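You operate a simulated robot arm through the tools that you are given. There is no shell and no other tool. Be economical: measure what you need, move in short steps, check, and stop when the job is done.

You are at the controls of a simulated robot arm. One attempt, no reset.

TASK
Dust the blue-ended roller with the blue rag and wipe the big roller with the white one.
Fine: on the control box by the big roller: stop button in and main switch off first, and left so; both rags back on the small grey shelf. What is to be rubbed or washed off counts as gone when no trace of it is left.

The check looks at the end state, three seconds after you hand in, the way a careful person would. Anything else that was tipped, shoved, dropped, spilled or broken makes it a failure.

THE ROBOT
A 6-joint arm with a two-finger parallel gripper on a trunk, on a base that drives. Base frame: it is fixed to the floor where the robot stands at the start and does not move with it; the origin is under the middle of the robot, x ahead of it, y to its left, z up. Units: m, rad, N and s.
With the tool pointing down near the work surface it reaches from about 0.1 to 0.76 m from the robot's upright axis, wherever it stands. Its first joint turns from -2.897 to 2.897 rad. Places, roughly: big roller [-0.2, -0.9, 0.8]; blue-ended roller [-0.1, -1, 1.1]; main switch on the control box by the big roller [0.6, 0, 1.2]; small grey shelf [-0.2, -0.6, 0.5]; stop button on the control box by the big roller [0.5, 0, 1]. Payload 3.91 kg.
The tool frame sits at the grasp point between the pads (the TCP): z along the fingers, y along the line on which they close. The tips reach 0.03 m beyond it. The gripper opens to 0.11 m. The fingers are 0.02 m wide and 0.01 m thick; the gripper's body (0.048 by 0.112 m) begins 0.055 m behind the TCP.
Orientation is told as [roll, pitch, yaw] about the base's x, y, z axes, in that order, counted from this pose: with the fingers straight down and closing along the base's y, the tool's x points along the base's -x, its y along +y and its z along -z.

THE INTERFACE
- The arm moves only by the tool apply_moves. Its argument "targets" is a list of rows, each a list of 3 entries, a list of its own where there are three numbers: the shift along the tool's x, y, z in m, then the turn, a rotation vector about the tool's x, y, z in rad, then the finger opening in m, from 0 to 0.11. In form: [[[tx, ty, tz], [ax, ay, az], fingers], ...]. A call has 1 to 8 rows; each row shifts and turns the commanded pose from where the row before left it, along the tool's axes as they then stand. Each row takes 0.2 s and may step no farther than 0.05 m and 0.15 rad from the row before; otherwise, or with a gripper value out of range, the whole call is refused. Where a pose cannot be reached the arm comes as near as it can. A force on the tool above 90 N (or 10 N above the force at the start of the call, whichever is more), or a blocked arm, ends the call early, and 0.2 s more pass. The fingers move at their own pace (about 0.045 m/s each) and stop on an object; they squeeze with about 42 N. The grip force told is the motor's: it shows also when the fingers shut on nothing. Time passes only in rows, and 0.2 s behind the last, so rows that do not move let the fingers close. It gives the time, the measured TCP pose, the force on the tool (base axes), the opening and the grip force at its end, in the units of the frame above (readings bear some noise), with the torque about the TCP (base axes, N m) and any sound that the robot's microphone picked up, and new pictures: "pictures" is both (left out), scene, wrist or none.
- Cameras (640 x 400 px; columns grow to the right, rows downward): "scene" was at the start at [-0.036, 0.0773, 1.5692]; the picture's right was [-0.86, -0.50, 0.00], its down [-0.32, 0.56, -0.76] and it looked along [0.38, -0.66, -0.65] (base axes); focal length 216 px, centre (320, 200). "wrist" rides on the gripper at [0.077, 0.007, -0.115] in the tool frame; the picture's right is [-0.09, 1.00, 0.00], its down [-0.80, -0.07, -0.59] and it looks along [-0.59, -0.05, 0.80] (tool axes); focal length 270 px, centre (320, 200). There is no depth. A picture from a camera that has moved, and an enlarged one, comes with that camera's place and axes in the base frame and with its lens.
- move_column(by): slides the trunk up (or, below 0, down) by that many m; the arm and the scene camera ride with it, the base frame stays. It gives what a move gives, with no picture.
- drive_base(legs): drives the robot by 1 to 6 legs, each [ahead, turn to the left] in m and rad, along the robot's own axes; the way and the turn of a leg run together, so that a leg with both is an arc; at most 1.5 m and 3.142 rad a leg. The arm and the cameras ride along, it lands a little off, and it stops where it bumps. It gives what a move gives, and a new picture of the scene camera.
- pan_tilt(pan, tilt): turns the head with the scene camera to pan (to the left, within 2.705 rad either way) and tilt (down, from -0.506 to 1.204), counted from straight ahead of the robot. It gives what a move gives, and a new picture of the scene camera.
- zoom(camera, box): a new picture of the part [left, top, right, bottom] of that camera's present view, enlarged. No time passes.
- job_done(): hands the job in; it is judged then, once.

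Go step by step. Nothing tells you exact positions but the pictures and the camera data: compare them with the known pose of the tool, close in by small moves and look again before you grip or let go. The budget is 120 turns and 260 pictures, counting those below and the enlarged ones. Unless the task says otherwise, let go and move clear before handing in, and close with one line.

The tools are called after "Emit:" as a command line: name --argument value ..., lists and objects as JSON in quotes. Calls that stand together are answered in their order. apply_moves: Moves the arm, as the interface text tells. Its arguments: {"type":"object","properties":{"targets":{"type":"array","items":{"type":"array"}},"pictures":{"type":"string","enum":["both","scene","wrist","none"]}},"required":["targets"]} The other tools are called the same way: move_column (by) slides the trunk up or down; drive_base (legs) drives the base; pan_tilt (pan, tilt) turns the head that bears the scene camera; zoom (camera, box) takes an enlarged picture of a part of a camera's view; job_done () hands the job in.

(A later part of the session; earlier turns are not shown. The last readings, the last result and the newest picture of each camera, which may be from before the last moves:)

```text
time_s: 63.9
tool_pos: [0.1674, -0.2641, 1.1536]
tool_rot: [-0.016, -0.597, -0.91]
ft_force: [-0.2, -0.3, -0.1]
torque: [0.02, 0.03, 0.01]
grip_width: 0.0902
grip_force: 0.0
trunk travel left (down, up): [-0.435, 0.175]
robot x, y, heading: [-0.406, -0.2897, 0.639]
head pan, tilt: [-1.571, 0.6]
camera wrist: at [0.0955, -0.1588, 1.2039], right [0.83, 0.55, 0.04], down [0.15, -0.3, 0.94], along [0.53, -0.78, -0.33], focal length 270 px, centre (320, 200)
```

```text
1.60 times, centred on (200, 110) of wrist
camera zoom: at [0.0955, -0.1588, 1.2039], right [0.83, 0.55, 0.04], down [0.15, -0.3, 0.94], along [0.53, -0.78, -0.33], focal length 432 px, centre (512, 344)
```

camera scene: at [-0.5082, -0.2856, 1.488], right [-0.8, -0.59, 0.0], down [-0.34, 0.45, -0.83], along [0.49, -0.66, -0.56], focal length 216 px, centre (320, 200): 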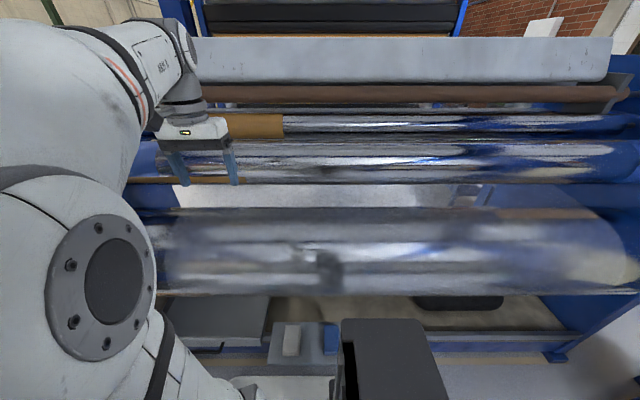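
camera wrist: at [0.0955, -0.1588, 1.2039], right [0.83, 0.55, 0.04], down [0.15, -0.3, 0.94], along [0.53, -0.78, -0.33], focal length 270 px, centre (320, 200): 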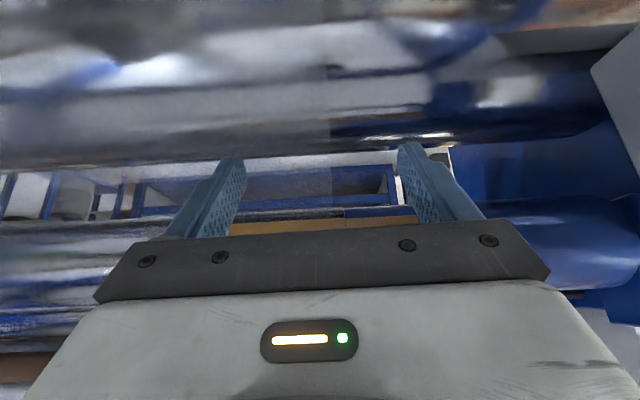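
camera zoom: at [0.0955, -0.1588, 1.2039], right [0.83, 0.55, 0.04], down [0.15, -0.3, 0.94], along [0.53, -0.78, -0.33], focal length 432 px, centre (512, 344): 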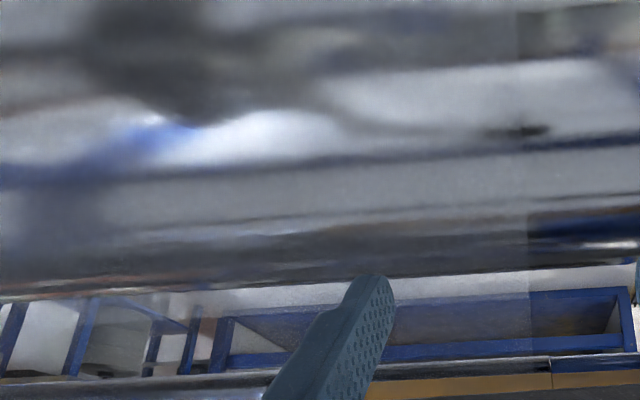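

Emit:
zoom --camera "wrist" --box '[280, 110, 400, 215]'

Emit:
zoom --camera "wrist" --box '[270, 20, 410, 130]'

Emit:
pan_tilt --pan -2.0 --tilt 0.5

Emit:
zoom --camera "scene" --box '[250, 100, 450, 300]'

```text
3.81 times, centred on (340, 162) of wrist
camera zoom: at [0.0955, -0.1588, 1.2039], right [0.83, 0.55, 0.04], down [0.15, -0.3, 0.94], along [0.53, -0.78, -0.33], focal length 1030 px, centre (244, 343)
```

zoom: 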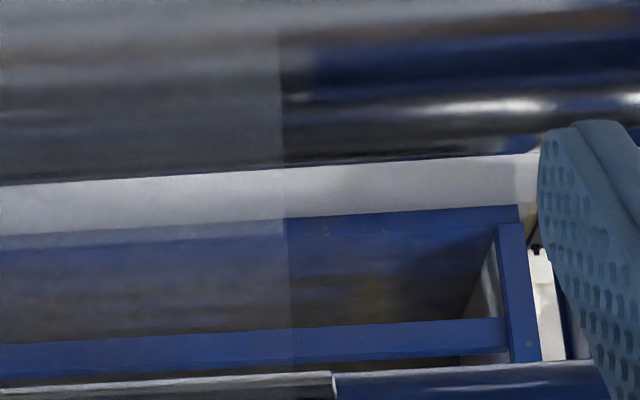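

```text
3.64 times, centred on (340, 75) of wrist
camera zoom: at [0.0955, -0.1588, 1.2039], right [0.83, 0.55, 0.04], down [0.15, -0.3, 0.94], along [0.53, -0.78, -0.33], focal length 983 px, centre (247, 654)
```

zoom: 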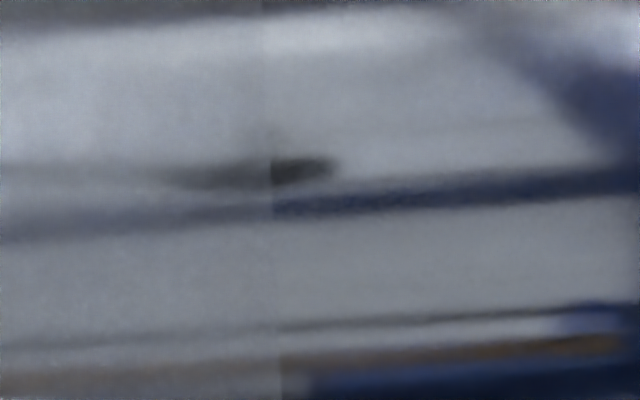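

```text
time_s: 64.7
tool_pos: [0.1672, -0.265, 1.155]
tool_rot: [-0.013, -0.599, -0.908]
ft_force: [0.0, -0.6, -0.2]
torque: [-0.01, 0.02, 0.02]
grip_width: 0.0902
grip_force: 0.1
trunk travel left (down, up): [-0.435, 0.175]
robot x, y, heading: [-0.4091, -0.2854, 0.64]
head pan, tilt: [-2.0, 0.499]
camera scene: at [-0.5417, -0.3033, 1.4971], right [-0.98, -0.21, 0.0], down [-0.1, 0.47, -0.88], along [0.18, -0.86, -0.48], focal length 216 px, centre (320, 200)
```

scene: 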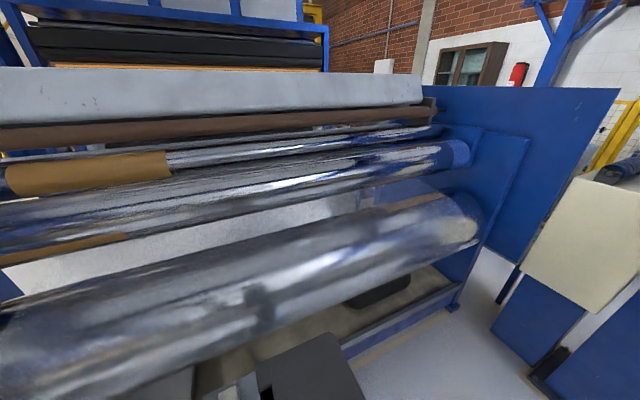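

```text
2.00 times, centred on (350, 200) of scene
camera zoom: at [-0.5417, -0.3033, 1.4971], right [-0.98, -0.21, 0.0], down [-0.1, 0.47, -0.88], along [0.18, -0.86, -0.48], focal length 432 px, centre (260, 200)
```

zoom: 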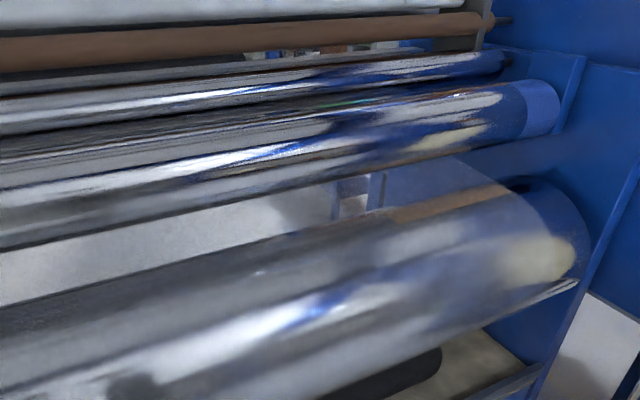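

A transparent web covers both rollers from about h=0.015 on, so the exposed bare ends matter. I look more closely at the big roller's exposed left end.

Emit:
apply_moves --targets '[[[0.0315, 0.025, 0.024], [0, 0, 0], 0.09], [[0.0315, 0.025, 0.024], [0, 0, 0], 0.09], [[0.0315, 0.025, 0.024], [0, 0, 0], 0.09], [[0.0315, 0.025, 0.024], [0, 0, 0], 0.09], [[0.0, 0, 0], [0, 0, 0], 0.09]]' --pictures "wrist"

Emit:
zoom --camera "wrist" --box '[180, 0, 460, 170]'

Emit:
zoom --camera "wrist" --box '[360, 0, 640, 170]'

Emit:
pan_tilt --pan -1.1 --tilt 0.7

Emit:
zoom --camera "scene" --box '[160, 90, 360, 290]'

```text
time_s: 65.9
tool_pos: [0.2127, -0.1633, 1.0041]
tool_rot: [-0.013, -0.598, -0.909]
ft_force: [0.0, 0.4, -0.4]
torque: [-0.01, 0.03, 0.01]
grip_width: 0.0901
grip_force: 0.0
trunk travel left (down, up): [-0.435, 0.175]
robot x, y, heading: [-0.4156, -0.2916, 0.633]
head pan, tilt: [-2.0, 0.499]
camera wrist: at [0.1426, -0.0586, 1.0543], right [0.84, 0.55, 0.04], down [0.15, -0.3, 0.94], along [0.53, -0.78, -0.33], focal length 270 px, centre (320, 200)
```

wrist: 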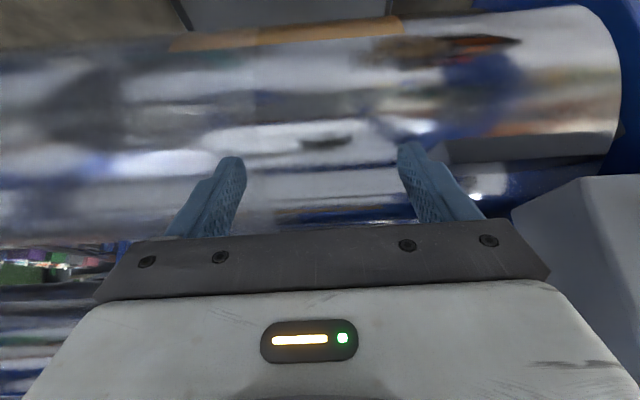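

```text
2.29 times, centred on (320, 85) of wrist
camera zoom: at [0.1426, -0.0586, 1.0543], right [0.84, 0.55, 0.04], down [0.15, -0.3, 0.94], along [0.53, -0.78, -0.33], focal length 618 px, centre (320, 463)
```

zoom: 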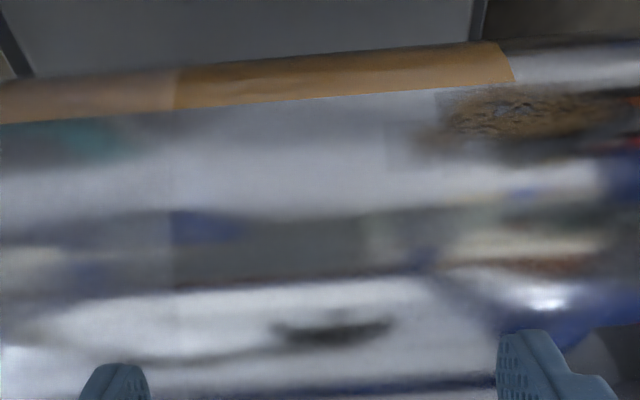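

```text
2.29 times, centred on (500, 85) of wrist
camera zoom: at [0.1426, -0.0586, 1.0543], right [0.84, 0.55, 0.04], down [0.15, -0.3, 0.94], along [0.53, -0.78, -0.33], focal length 618 px, centre (-91, 463)
```

zoom: 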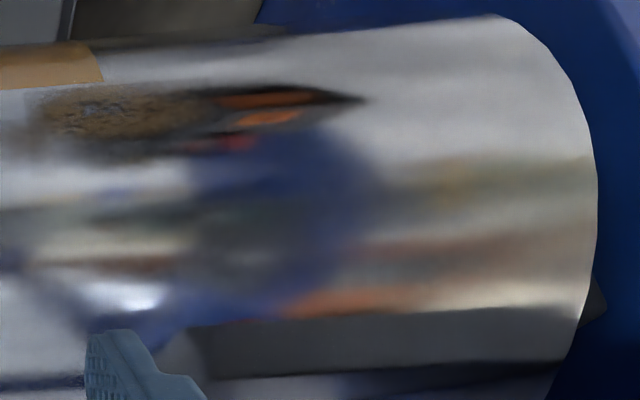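

```text
time_s: 67.1
tool_pos: [0.2131, -0.1641, 1.0059]
tool_rot: [-0.014, -0.599, -0.909]
ft_force: [0.7, 0.1, 0.3]
torque: [0.01, 0.03, -0.01]
grip_width: 0.09
grip_force: 0.1
trunk travel left (down, up): [-0.435, 0.175]
robot x, y, heading: [-0.4088, -0.286, 0.637]
head pan, tilt: [-1.1, 0.7]
camera scene: at [-0.4844, -0.2522, 1.4794], right [-0.45, -0.89, 0.0], down [-0.58, 0.29, -0.77], along [0.68, -0.34, -0.64], focal length 216 px, centre (320, 200)
```

scene: 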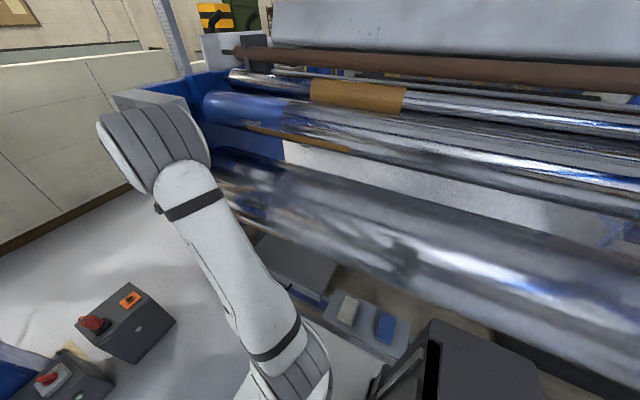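

```text
2.00 times, centred on (260, 190) of scene
camera zoom: at [-0.4844, -0.2522, 1.4794], right [-0.45, -0.89, 0.0], down [-0.58, 0.29, -0.77], along [0.68, -0.34, -0.64], focal length 432 px, centre (440, 220)
```

zoom: 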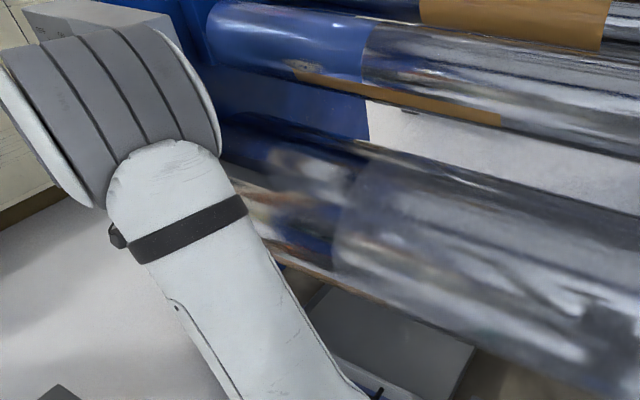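

Found it: a brown grime patch on the big roller's bare left end (h≈-0.2, z≈0.73), and the dust patch sits above it on the blue end. Now I go to fetch the blue rag: untilt, then travel along the machine to above the shelf.

Emit:
apply_moves --targets '[[[0, 0, 0], [0, 0.15, 0], 0.09], [[0, 0, 0], [0, 0.15, 0], 0.09], [[0, 0, 0], [0, 0.15, 0], 0.09], [[0, 0, 0], [0, 0.147, 0], 0.09], [[0, -0.048, 0], [0, 0, 0], 0.09], [[0, -0.048, 0], [0, 0, 0], 0.09], [[0, -0.048, 0], [0, 0, 0], 0.09], [[0, -0.048, 0], [0, 0, 0], 0.09]]' --pictures "none"

Emit:
apply_moves --targets '[[[0, -0.048, 0], [0, 0, 0], 0.09], [[0, -0.048, 0], [0, 0, 0], 0.09], [[0, -0.048, 0], [0, 0, 0], 0.09], [[0, -0.048, 0], [0, 0, 0], 0.09], [[0, -0.048, 0], [0, 0, 0], 0.09], [[0, -0.048, 0], [0, 0, 0], 0.09], [[0, -0.048, 0], [0, 0, 0], 0.09], [[0, -0.048, 0], [0, 0, 0], 0.09]]' --pictures "none"

Emit:
apply_moves --targets '[[[-0.02, -0.04, 0], [0, 0, 0], 0.09], [[-0.02, -0.04, 0], [0, 0, 0], 0.09], [[0, -0.03, 0], [0, 0, 0], 0.09], [[0, 0, 0], [0, 0, 0], 0.09]]' --pictures "both"

```text
time_s: 68.9
tool_pos: [0.0581, -0.28, 1.0044]
tool_rot: [-0.008, -0.003, -0.915]
ft_force: [0.0, -0.3, 0.9]
torque: [0.01, -0.01, 0.0]
grip_width: 0.0901
grip_force: 0.1
trunk travel left (down, up): [-0.435, 0.175]
robot x, y, heading: [-0.4093, -0.2879, 0.637]
head pan, tilt: [-1.1, 0.7]
```

```text
time_s: 70.7
tool_pos: [-0.2469, -0.5143, 1.0109]
tool_rot: [-0.01, -0.002, -0.916]
ft_force: [-0.8, -0.4, -0.4]
torque: [0.0, 0.03, -0.01]
grip_width: 0.0896
grip_force: 0.1
trunk travel left (down, up): [-0.435, 0.175]
robot x, y, heading: [-0.4102, -0.2869, 0.638]
head pan, tilt: [-1.1, 0.7]
```

```text
time_s: 71.7
tool_pos: [-0.3064, -0.6121, 1.011]
tool_rot: [-0.011, -0.001, -0.915]
ft_force: [0.4, 0.3, 0.4]
torque: [0.01, 0.01, 0.0]
grip_width: 0.0899
grip_force: 0.0
trunk travel left (down, up): [-0.435, 0.175]
robot x, y, heading: [-0.4098, -0.2902, 0.634]
head pan, tilt: [-1.1, 0.7]
camera scene: at [-0.4848, -0.2524, 1.4794], right [-0.45, -0.89, 0.0], down [-0.58, 0.29, -0.77], along [0.68, -0.34, -0.64], focal length 216 px, centre (320, 200)
camera wrist: at [-0.3457, -0.546, 1.1239], right [0.84, 0.54, -0.01], down [0.44, -0.67, 0.6], along [0.31, -0.51, -0.8], focal length 270 px, centre (320, 200)
```

scene: 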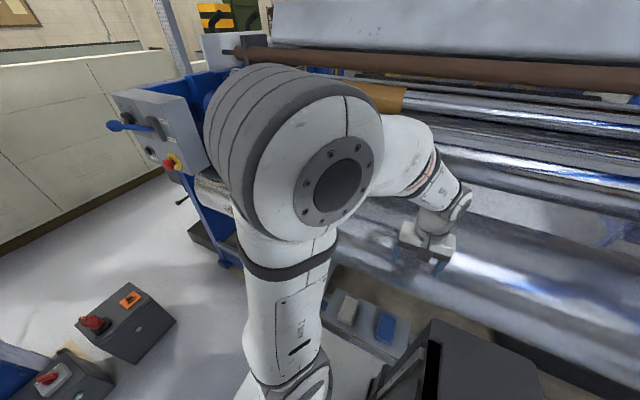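
wrist: 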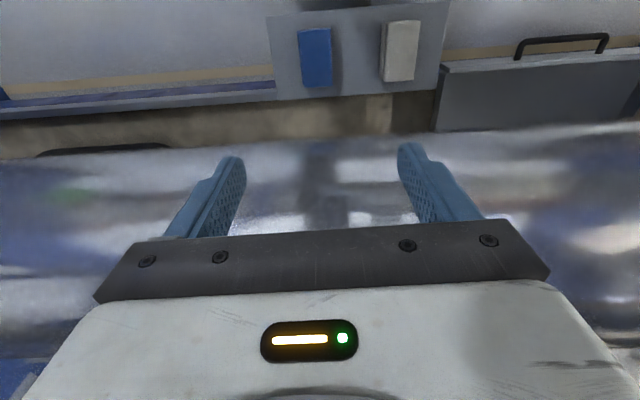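

The blue rag is near h≈0.63, n≈-0.315 and z≈0.56. I lower the trunk to approach it.

Emit:
move_column --by -0.3

Emit:
apply_moves --targets '[[[0, -0.016, 0], [0, 0, 0], 0.1], [[0, 0, 0], [0, 0, 0], 0.1]]' --pictures "wrist"

```text
time_s: 74.7
tool_pos: [-0.3057, -0.6104, 0.7103]
tool_rot: [-0.01, -0.002, -0.916]
ft_force: [0.8, 0.0, 0.8]
torque: [0.01, 0.0, 0.0]
grip_width: 0.09
grip_force: 0.0
trunk travel left (down, up): [-0.135, 0.475]
robot x, y, heading: [-0.4091, -0.2893, 0.633]
head pan, tilt: [-1.1, 0.7]
```

```text
time_s: 75.3
tool_pos: [-0.3184, -0.621, 0.7099]
tool_rot: [-0.012, -0.003, -0.916]
ft_force: [0.2, -0.2, -0.2]
torque: [0.0, 0.01, 0.01]
grip_width: 0.1001
grip_force: 0.0
trunk travel left (down, up): [-0.135, 0.475]
robot x, y, heading: [-0.4086, -0.2902, 0.63]
head pan, tilt: [-1.1, 0.7]
camera wrist: at [-0.3579, -0.5562, 0.8232], right [0.84, 0.54, -0.01], down [0.44, -0.67, 0.6], along [0.31, -0.51, -0.8], focal length 270 px, centre (320, 200)
```

wrist: 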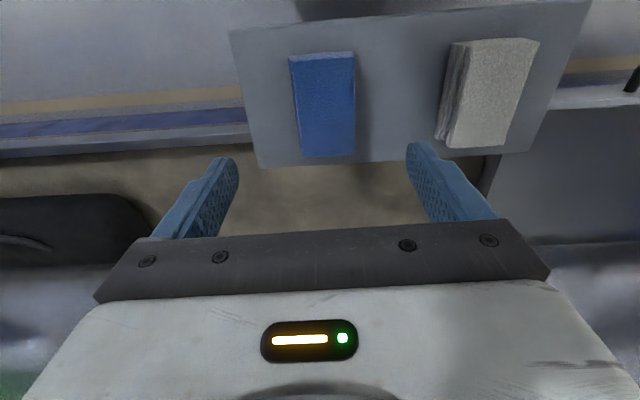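

Emit:
apply_moves --targets '[[[-0.012, 0, 0.04], [0, 0, 0], 0.1], [[0, 0, 0.04], [0, 0, 0], 0.1], [[0, 0, 0.04], [0, 0, 0], 0.1], [[0, 0, 0.03], [0, 0, 0], 0.1], [[0, 0, 0], [0, 0, 0], 0.1]]' --pictures "wrist"

```text
time_s: 76.5
tool_pos: [-0.3147, -0.6307, 0.5613]
tool_rot: [-0.01, -0.001, -0.916]
ft_force: [0.2, 0.3, -1.2]
torque: [-0.02, 0.02, -0.03]
grip_width: 0.0998
grip_force: 0.1
trunk travel left (down, up): [-0.135, 0.475]
robot x, y, heading: [-0.4095, -0.2861, 0.638]
head pan, tilt: [-1.1, 0.7]
camera wrist: at [-0.3539, -0.5656, 0.6751], right [0.84, 0.54, -0.01], down [0.44, -0.67, 0.6], along [0.31, -0.51, -0.8], focal length 270 px, centre (320, 200)
```

wrist: 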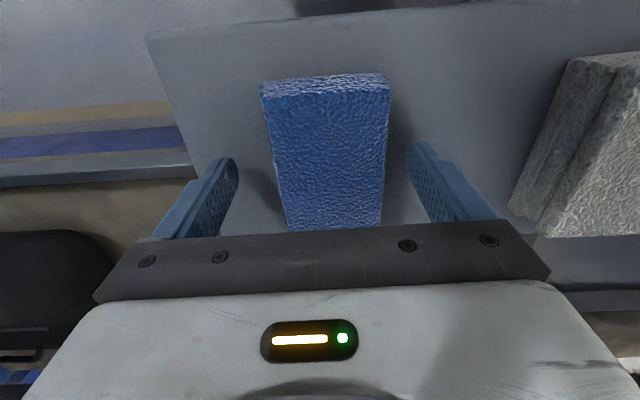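

Emit:
apply_moves --targets '[[[-0.006, 0, 0.01], [0, 0, 0], 0.1], [[0, 0, 0.006], [0, 0, 0], 0.1], [[0, 0, 0.003], [0, 0, 0], 0.1], [[0, 0, 0], [0, 0, 0], 0.1]]' --pictures "wrist"

```text
time_s: 77.3
tool_pos: [-0.3096, -0.6371, 0.5505]
tool_rot: [-0.013, -0.008, -0.916]
ft_force: [-9.5, 16.8, 65.2]
torque: [3.16, -2.16, 0.94]
grip_width: 0.1009
grip_force: 0.4
trunk travel left (down, up): [-0.135, 0.475]
robot x, y, heading: [-0.4079, -0.287, 0.633]
head pan, tilt: [-1.1, 0.7]
stopped in row 3: the force on the tool passed its limit at 99 N (the readings are from after the stop); the commanded pose is now the measured one
camera wrist: at [-0.3496, -0.5708, 0.6633], right [0.84, 0.54, -0.01], down [0.43, -0.67, 0.6], along [0.31, -0.51, -0.8], focal length 270 px, centre (320, 200)
```

wrist: 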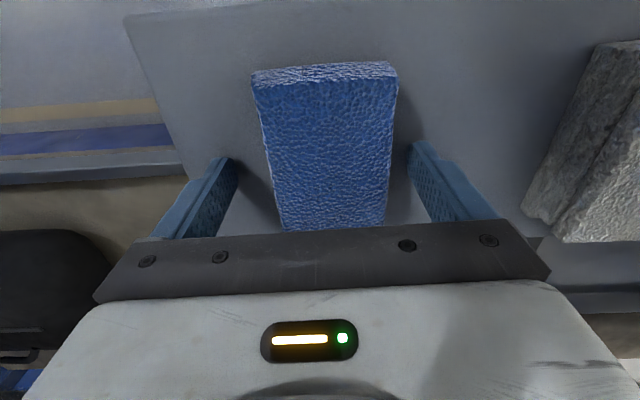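

The tips touched the shelf at z≈0.52; I lift a few mm and close on the rag.

Emit:
apply_moves --targets '[[[0, 0, -0.004], [0, 0, 0], 0.1], [[0, 0, 0], [0, 0, 0], 0.05], [[0, 0, 0], [0, 0, 0], 0.05], [[0, 0, 0], [0, 0, 0], 0.04], [[0, 0, 0], [0, 0, 0], 0.04], [[0, 0, 0], [0, 0, 0], 0.03]]' --pictures "wrist"

```text
time_s: 78.7
tool_pos: [-0.3089, -0.6378, 0.5503]
tool_rot: [-0.013, -0.006, -0.915]
ft_force: [-0.2, -0.6, -0.2]
torque: [-0.01, 0.02, -0.02]
grip_width: 0.0639
grip_force: 41.9
trunk travel left (down, up): [-0.135, 0.475]
robot x, y, heading: [-0.4135, -0.2875, 0.635]
head pan, tilt: [-1.1, 0.7]
camera wrist: at [-0.3487, -0.5723, 0.6638], right [0.84, 0.54, -0.01], down [0.44, -0.67, 0.6], along [0.31, -0.51, -0.8], focal length 270 px, centre (320, 200)
```

wrist: 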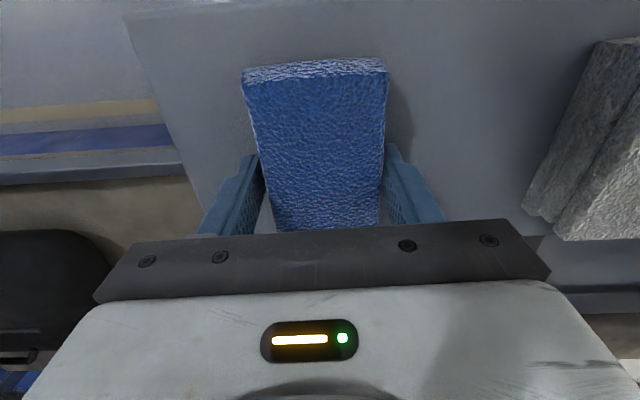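

I regrip about 9 mm higher so that the rag stands out beyond the fingertips.

Emit:
apply_moves --targets '[[[0, 0, 0], [0, 0, 0], 0.085], [[0, 0, 0], [0, 0, 0], 0.085], [[0, 0, -0.009], [0, 0, 0], 0.085], [[0, 0, 0], [0, 0, 0], 0.05], [[0, 0, 0], [0, 0, 0], 0.04], [[0, 0, 0], [0, 0, 0], 0.03], [[0, 0, 0], [0, 0, 0], 0.03]]' --pictures "none"

Emit:
apply_moves --targets '[[[0, 0, -0.03], [0, 0, 0], 0.03], [[0, 0, -0.03], [0, 0, 0], 0.03], [[0, 0, -0.04], [0, 0, 0], 0.03], [[0.02, 0, -0.04], [0, 0, 0], 0.03], [[0.02, 0, -0.04], [0, 0, 0], 0.03]]' --pictures "wrist"

```text
time_s: 80.3
tool_pos: [-0.3099, -0.6371, 0.5589]
tool_rot: [-0.014, -0.005, -0.916]
ft_force: [-0.7, -0.5, 2.0]
torque: [0.03, -0.06, -0.03]
grip_width: 0.0639
grip_force: 42.3
trunk travel left (down, up): [-0.135, 0.475]
robot x, y, heading: [-0.4093, -0.2902, 0.638]
head pan, tilt: [-1.1, 0.7]
```

```text
time_s: 81.5
tool_pos: [-0.3331, -0.6033, 0.74]
tool_rot: [-0.012, -0.003, -0.916]
ft_force: [-0.7, -0.2, 0.6]
torque: [0.03, 0.02, -0.03]
grip_width: 0.0637
grip_force: 42.3
trunk travel left (down, up): [-0.135, 0.475]
robot x, y, heading: [-0.4099, -0.2876, 0.638]
head pan, tilt: [-1.1, 0.7]
camera wrist: at [-0.372, -0.5381, 0.8533], right [0.84, 0.54, -0.01], down [0.44, -0.67, 0.6], along [0.31, -0.51, -0.8], focal length 270 px, centre (320, 200)
```

wrist: 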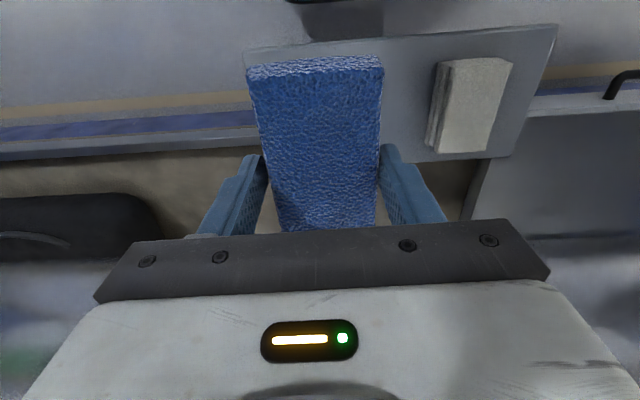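

Rag in hand. I raise the trunk, move forward along the machine, and turn the tool to point horizontally at the rollers.

Emit:
move_column --by 0.4

Emit:
apply_moves --targets '[[[0, 0.048, 0], [0, 0, 0], 0.03], [[0, 0.048, 0], [0, 0, 0], 0.03], [[0, 0.048, 0], [0, 0, 0], 0.03], [[0, 0.048, 0], [0, 0, 0], 0.03], [[0, 0.048, 0], [0, 0, 0], 0.03], [[0, 0.048, 0], [0, 0, 0], 0.03], [[0, 0.048, 0], [0, 0, 0], 0.03], [[0, 0.048, 0], [0, 0, 0], 0.03]]' --pictures "none"

Emit:
apply_moves --targets '[[[0, 0.04, 0], [0.0864, -0.0864, -0.0864], 0.03], [[0, 0, 0], [0.0864, -0.0864, -0.0864], 0.03], [[0, 0, 0], [0.0864, -0.0864, -0.0864], 0.03], [[0, 0, 0], [0.0864, -0.0864, -0.0864], 0.03], [[0, 0, 0], [0.0864, -0.0864, -0.0864], 0.03], [[0, 0, 0], [0.0864, -0.0864, -0.0864], 0.03], [[0, 0, 0], [0.0864, -0.0864, -0.0864], 0.03]]' --pictures "both"

```text
time_s: 85.4
tool_pos: [-0.3317, -0.6032, 1.1416]
tool_rot: [-0.013, -0.006, -0.917]
ft_force: [1.2, -0.7, 0.7]
torque: [0.04, -0.04, 0.0]
grip_width: 0.0639
grip_force: 41.8
trunk travel left (down, up): [-0.535, 0.075]
robot x, y, heading: [-0.4075, -0.2861, 0.639]
head pan, tilt: [-1.1, 0.7]
```

```text
time_s: 87.2
tool_pos: [-0.0268, -0.3691, 1.1375]
tool_rot: [-0.014, -0.005, -0.917]
ft_force: [0.5, 1.1, -0.7]
torque: [0.0, 0.02, 0.02]
grip_width: 0.0638
grip_force: 42.3
trunk travel left (down, up): [-0.535, 0.075]
robot x, y, heading: [-0.4079, -0.2836, 0.634]
head pan, tilt: [-1.1, 0.7]
```

```text
time_s: 88.8
tool_pos: [0.0031, -0.3445, 1.1355]
tool_rot: [-0.802, -0.335, -0.125]
ft_force: [0.1, 0.3, -0.6]
torque: [0.03, 0.05, 0.01]
grip_width: 0.0638
grip_force: 41.9
trunk travel left (down, up): [-0.535, 0.075]
robot x, y, heading: [-0.4101, -0.289, 0.637]
head pan, tilt: [-1.1, 0.7]
camera scene: at [-0.4845, -0.2521, 1.5794], right [-0.45, -0.89, 0.0], down [-0.58, 0.29, -0.76], along [0.68, -0.34, -0.64], focal length 216 px, centre (320, 200)
camera wrist: at [-0.0808, -0.2477, 1.1793], right [0.4, 0.65, -0.65], down [0.65, 0.3, 0.7], along [0.65, -0.7, -0.3], focal length 270 px, centre (320, 200)
```

scene: 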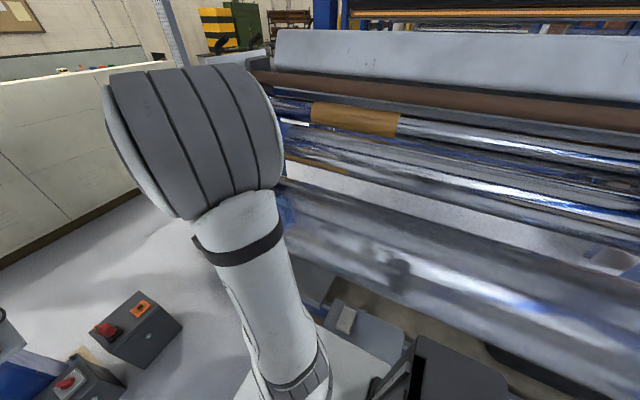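
wrist: 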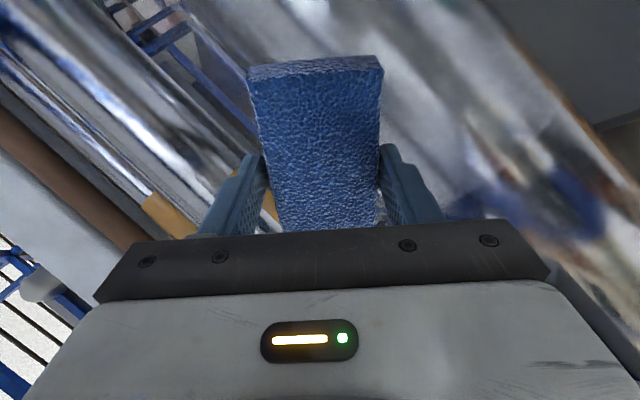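

Emit:
apply_moves --targets '[[[0, 0, 0], [0.0864, -0.0864, -0.0864], 0.03], [[0, 0, 0], [0.0864, -0.0864, -0.0864], 0.03], [[0, 0, 0], [0.0864, -0.0864, -0.0864], 0.03], [[0, 0, 0], [0.0864, -0.0864, -0.0864], 0.03], [[0, 0, 0], [0.0864, -0.0864, -0.0864], 0.03], [[0, 0, 0], [0.0864, -0.0864, -0.0864], 0.03], [[0, 0, 0], [0.0864, -0.0864, -0.0864], 0.03]]' --pictures "none"

Emit:
drive_base --legs '[[0.36, 0]]'

Emit:
apply_moves --targets '[[[0, 0, 0], [0, 0, 0], 0.03]]' --pictures "wrist"

```text
time_s: 90.4
tool_pos: [0.0457, -0.3323, 1.1412]
tool_rot: [-1.578, 0.015, 0.654]
ft_force: [-0.4, 1.1, -0.7]
torque: [-0.01, -0.03, 0.02]
grip_width: 0.0638
grip_force: 42.0
out of reach, approached as far as the arm can: row 5, 6, 7
trunk travel left (down, up): [-0.535, 0.075]
robot x, y, heading: [-0.4069, -0.2886, 0.634]
head pan, tilt: [-1.1, 0.7]
```

```text
time_s: 92.7
tool_pos: [0.3309, -0.1182, 1.1399]
tool_rot: [-1.575, 0.015, 0.657]
ft_force: [-0.4, 0.4, 0.2]
torque: [0.01, 0.04, 0.0]
grip_width: 0.0636
grip_force: 42.4
trunk travel left (down, up): [-0.535, 0.075]
robot x, y, heading: [-0.1216, -0.0765, 0.641]
head pan, tilt: [-1.1, 0.7]
camera scene: at [-0.1987, -0.0416, 1.5794], right [-0.44, -0.9, 0.0], down [-0.58, 0.28, -0.76], along [0.69, -0.34, -0.64], focal length 216 px, centre (320, 200)
```

scene: 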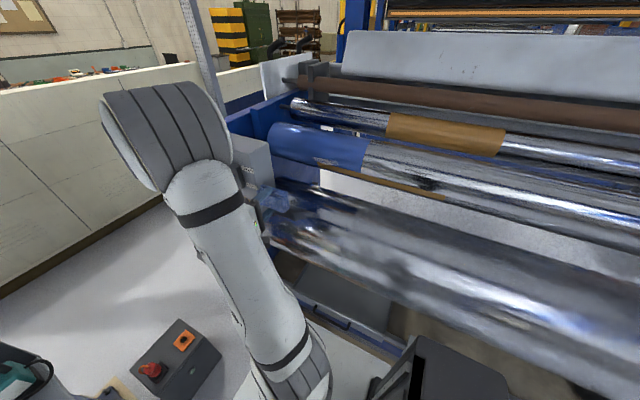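

```text
time_s: 93.0
tool_pos: [0.3309, -0.1183, 1.1406]
tool_rot: [-1.575, 0.014, 0.657]
ft_force: [0.0, -0.2, -0.5]
torque: [0.0, 0.03, -0.02]
grip_width: 0.064
grip_force: 41.8
trunk travel left (down, up): [-0.535, 0.075]
robot x, y, heading: [-0.1237, -0.0765, 0.643]
head pan, tilt: [-1.1, 0.7]
camera wrist: at [0.2011, -0.0767, 1.1331], right [0.06, 0.04, -1.0], down [0.27, 0.96, 0.06], along [0.96, -0.28, 0.05], focal length 270 px, centre (320, 200)
```

wrist: 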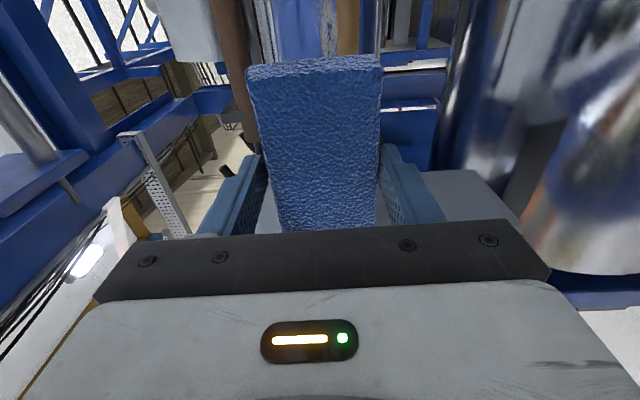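

The rag is horizontal and beside the box. I advance towards the blue end between box and web, and look.

Emit:
apply_moves --targets '[[[0.01, 0.015, 0.04], [0, 0, 0], 0.03], [[0, 0.015, 0.04], [0, 0, 0], 0.03], [[0, 0.01, 0.045], [0, 0, 0], 0.03], [[0, 0, 0.045], [0, 0, 0], 0.03], [[0, 0, 0.045], [0, 0, 0], 0.03], [[0, 0, 0.045], [0, 0, 0], 0.03], [[0, 0, 0], [0, 0, 0], 0.03]]' --pictures "both"

Emit:
zoom --camera "scene" --box '[220, 90, 420, 250]'

```text
time_s: 94.7
tool_pos: [0.4788, -0.3322, 1.1008]
tool_rot: [-1.577, 0.015, 0.657]
ft_force: [-0.1, -0.3, -0.7]
torque: [0.05, 0.02, 0.0]
grip_width: 0.0638
grip_force: 41.5
trunk travel left (down, up): [-0.535, 0.075]
robot x, y, heading: [-0.121, -0.0759, 0.64]
head pan, tilt: [-1.1, 0.7]
camera scene: at [-0.1992, -0.0422, 1.5794], right [-0.44, -0.9, 0.0], down [-0.58, 0.28, -0.76], along [0.69, -0.34, -0.64], focal length 216 px, centre (320, 200)
camera wrist: at [0.3499, -0.2893, 1.093], right [0.06, 0.04, -1.0], down [0.27, 0.96, 0.06], along [0.96, -0.27, 0.05], focal length 270 px, centre (320, 200)
```

scene: 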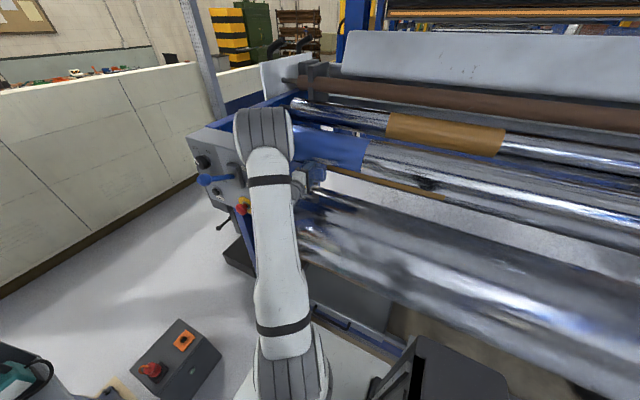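
wrist: 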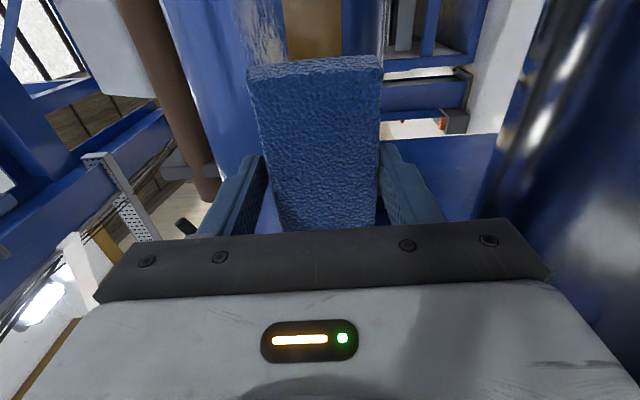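

```text
2.50 times, centred on (320, 170) of scene
camera zoom: at [-0.1992, -0.0422, 1.5794], right [-0.44, -0.9, 0.0], down [-0.58, 0.28, -0.76], along [0.69, -0.34, -0.64], focal length 540 px, centre (320, 275)
```

zoom: 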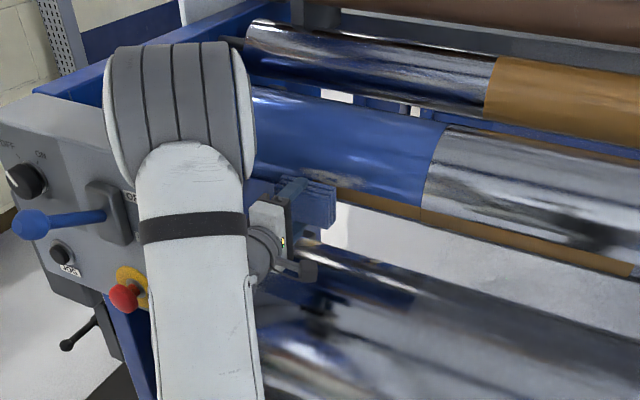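

The dust patch lies at h≈-0.11 to -0.25, z≈1.13. I raise to that height and ease into contact.

Emit:
apply_moves --targets '[[[0, -0.033, 0.0], [0, 0, 0], 0.03], [[0, 0, 0.04], [0, 0, 0], 0.03], [[0, 0, 0.01], [0, 0, 0], 0.03], [[0, 0, 0.006], [0, 0, 0], 0.03], [[0, 0, 0.005], [0, 0, 0], 0.03], [[0, 0, 0.004], [0, 0, 0], 0.03]]' --pictures "both"

Emit:
zoom --camera "scene" --box '[270, 110, 390, 210]'

```text
time_s: 95.5
tool_pos: [0.5023, -0.3582, 1.1341]
tool_rot: [-1.57, 0.017, 0.659]
ft_force: [-43.4, 46.4, 11.3]
torque: [-0.61, -0.48, -1.05]
grip_width: 0.0638
grip_force: 42.2
trunk travel left (down, up): [-0.535, 0.075]
robot x, y, heading: [-0.1231, -0.0802, 0.644]
head pan, tilt: [-1.1, 0.7]
stopped in row 4: the force on the tool passed its limit at 100 N (the readings are from after the stop); the commanded pose is now the measured one
camera scene: at [-0.2082, -0.0335, 1.5791], right [-0.44, -0.9, 0.0], down [-0.57, 0.28, -0.77], along [0.69, -0.34, -0.64], focal length 216 px, centre (320, 200)
camera wrist: at [0.3719, -0.3159, 1.1278], right [0.06, 0.04, -1.0], down [0.27, 0.96, 0.06], along [0.96, -0.27, 0.04], focal length 270 px, centre (320, 200)
```

scene: 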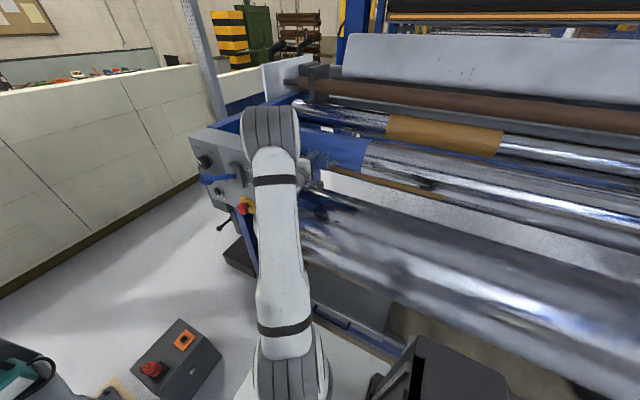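
wrist: 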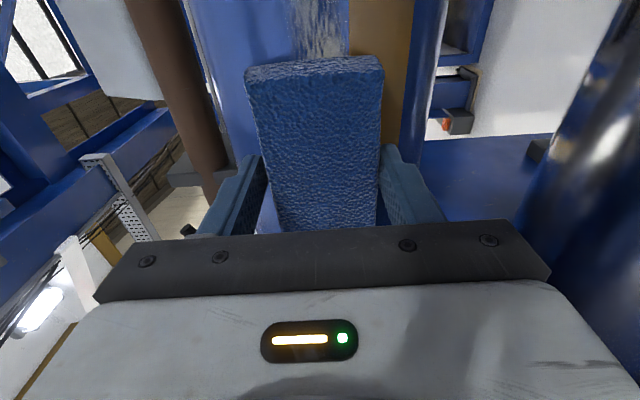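

```text
4.00 times, centred on (330, 160) of scene
camera zoom: at [-0.2082, -0.0335, 1.5791], right [-0.44, -0.9, 0.0], down [-0.57, 0.28, -0.77], along [0.69, -0.34, -0.64], focal length 864 px, centre (280, 360)
```

zoom: 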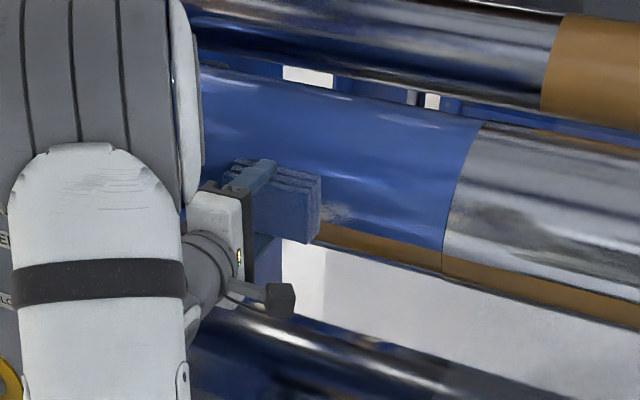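

In contact, vertically aligned with the patch. I ease the pressure slightly and rub along the roller.

Emit:
apply_moves --targets '[[[0, 0, -0.001], [0, 0, 0], 0.03], [[0.035, 0, 0], [0, 0, 0], 0.03], [[0.035, 0, 0], [0, 0, 0], 0.03], [[-0.035, 0, 0], [0, 0, 0], 0.03], [[-0.035, 0, 0], [0, 0, 0], 0.03], [[-0.018, 0, 0], [0, 0, 0], 0.03], [[0.035, 0, 0], [0, 0, 0], 0.03], [[0.04, 0, 0], [0, 0, 0], 0.03]]' --pictures "wrist"

```text
time_s: 97.3
tool_pos: [0.4632, -0.391, 1.1332]
tool_rot: [-1.569, 0.022, 0.664]
ft_force: [-9.2, 45.3, 0.8]
torque: [0.06, -0.09, 1.35]
grip_width: 0.064
grip_force: 42.0
trunk travel left (down, up): [-0.535, 0.075]
robot x, y, heading: [-0.1225, -0.0769, 0.641]
head pan, tilt: [-1.1, 0.7]
camera wrist: at [0.3338, -0.3505, 1.1262], right [0.05, 0.04, -1.0], down [0.27, 0.96, 0.06], along [0.96, -0.27, 0.04], focal length 270 px, centre (320, 200)
```

wrist: 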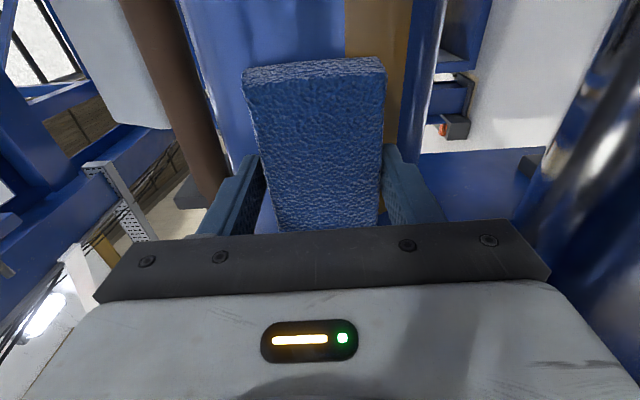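

Emit:
apply_moves --targets '[[[-0.035, -0.012, 0], [0, 0, 0], 0.03], [[-0.038, 0, 0.001], [0, 0, 0], 0.03], [[0.038, 0, 0], [0, 0, 0], 0.03], [[0.035, 0, 0], [0, 0, 0], 0.03], [[-0.02, 0.024, -0.001], [0, 0, 0], 0.03], [[-0.035, 0, 0], [0, 0, 0], 0.03], [[-0.02, 0, 0.0], [0, 0, 0], 0.03], [[0.035, 0, 0.0], [0, 0, 0], 0.03]]' --pictures "none"

Emit:
apply_moves --targets '[[[0.035, 0, 0], [0, 0, 0], 0.03], [[0, -0.012, -0.03], [0, 0, 0], 0.03], [[0.045, 0, -0.02], [0, 0, 0], 0.03], [[0.045, 0, 0], [0, 0, 0], 0.03], [[0.045, 0, 0], [0, 0, 0], 0.03], [[0, 0, 0], [0, 0, 0], 0.03]]' --pictures "both"

Emit:
zoom --camera "scene" --box '[270, 110, 390, 210]'

```text
time_s: 99.1
tool_pos: [0.4938, -0.3711, 1.1182]
tool_rot: [-1.564, 0.019, 0.663]
ft_force: [-4.2, 31.4, -3.1]
torque: [-0.44, -0.15, -0.94]
grip_width: 0.0642
grip_force: 41.8
trunk travel left (down, up): [-0.535, 0.075]
robot x, y, heading: [-0.1209, -0.0756, 0.637]
head pan, tilt: [-1.1, 0.7]
```

```text
time_s: 100.5
tool_pos: [0.3378, -0.4304, 1.1326]
tool_rot: [-1.561, 0.017, 0.647]
ft_force: [-0.2, -0.8, -0.2]
torque: [-0.01, -0.01, 0.04]
grip_width: 0.0638
grip_force: 41.9
out of reach, approached as far as the arm can: row 5
trunk travel left (down, up): [-0.535, 0.075]
robot x, y, heading: [-0.1262, -0.0733, 0.642]
head pan, tilt: [-1.1, 0.7]
camera scene: at [-0.1997, -0.0427, 1.5794], right [-0.44, -0.9, 0.0], down [-0.58, 0.29, -0.76], along [0.69, -0.34, -0.64], focal length 216 px, centre (320, 200)
camera wrist: at [0.2093, -0.3884, 1.1277], right [0.05, 0.05, -1.0], down [0.28, 0.96, 0.06], along [0.96, -0.28, 0.03], focal length 270 px, centre (320, 200)
```

scene: 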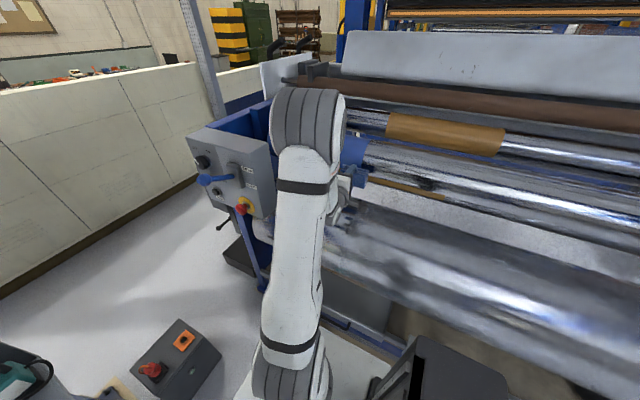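
wrist: 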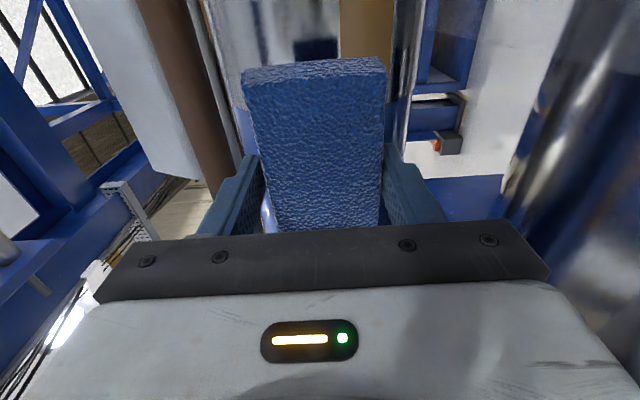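

```text
4.00 times, centred on (330, 160) of scene
camera zoom: at [-0.1997, -0.0427, 1.5794], right [-0.44, -0.9, 0.0], down [-0.58, 0.29, -0.76], along [0.69, -0.34, -0.64], focal length 864 px, centre (280, 360)
```

zoom: 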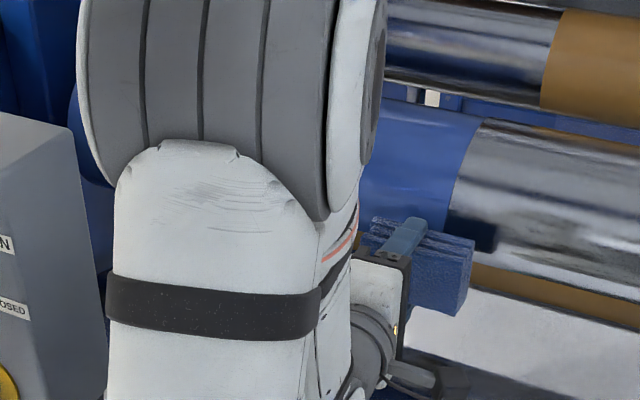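

Emit:
apply_moves --targets '[[[0, 0, -0.045], [0, 0, 0], 0.03], [[0, 0, -0.045], [0, 0, 0], 0.03], [[0, 0, -0.045], [0, 0, 0], 0.03], [[-0.03, 0, -0.035], [0, 0, 0], 0.03], [[-0.03, 0, -0.035], [0, 0, 0], 0.03], [[-0.03, 0, -0.02], [0, 0, 0], 0.03]]' --pictures "scene"

Emit:
zoom --camera "scene" --box '[270, 110, 390, 210]'

```text
time_s: 101.9
tool_pos: [0.3469, -0.2389, 1.1406]
tool_rot: [-1.564, 0.018, 0.658]
ft_force: [-0.3, 0.3, 0.7]
torque: [0.0, 0.0, 0.03]
grip_width: 0.0637
grip_force: 42.3
out of reach, approached as far as the arm can: row 2, 3, 4, 5
trunk travel left (down, up): [-0.535, 0.075]
robot x, y, heading: [-0.1247, -0.0751, 0.641]
head pan, tilt: [-1.1, 0.7]
camera scene: at [-0.1989, -0.0415, 1.5794], right [-0.44, -0.9, 0.0], down [-0.58, 0.28, -0.76], along [0.69, -0.34, -0.64], focal length 216 px, centre (320, 200)
```

scene: 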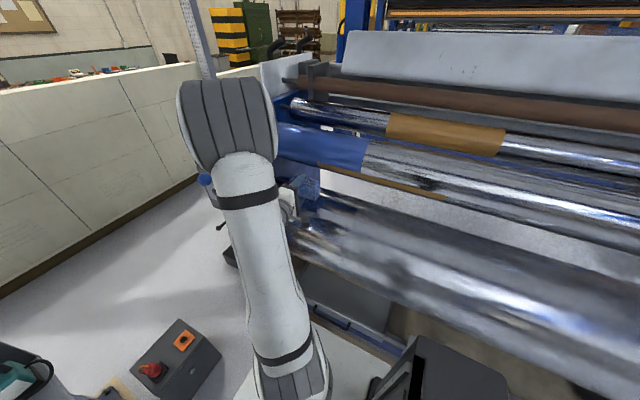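

```text
4.00 times, centred on (330, 160) of scene
camera zoom: at [-0.1989, -0.0415, 1.5794], right [-0.44, -0.9, 0.0], down [-0.58, 0.28, -0.76], along [0.69, -0.34, -0.64], focal length 864 px, centre (280, 360)
```

zoom: 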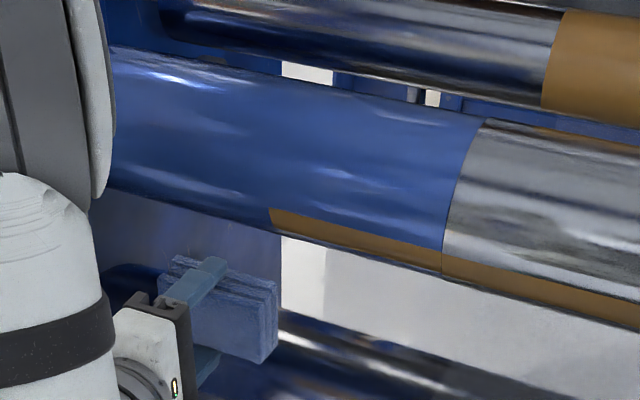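

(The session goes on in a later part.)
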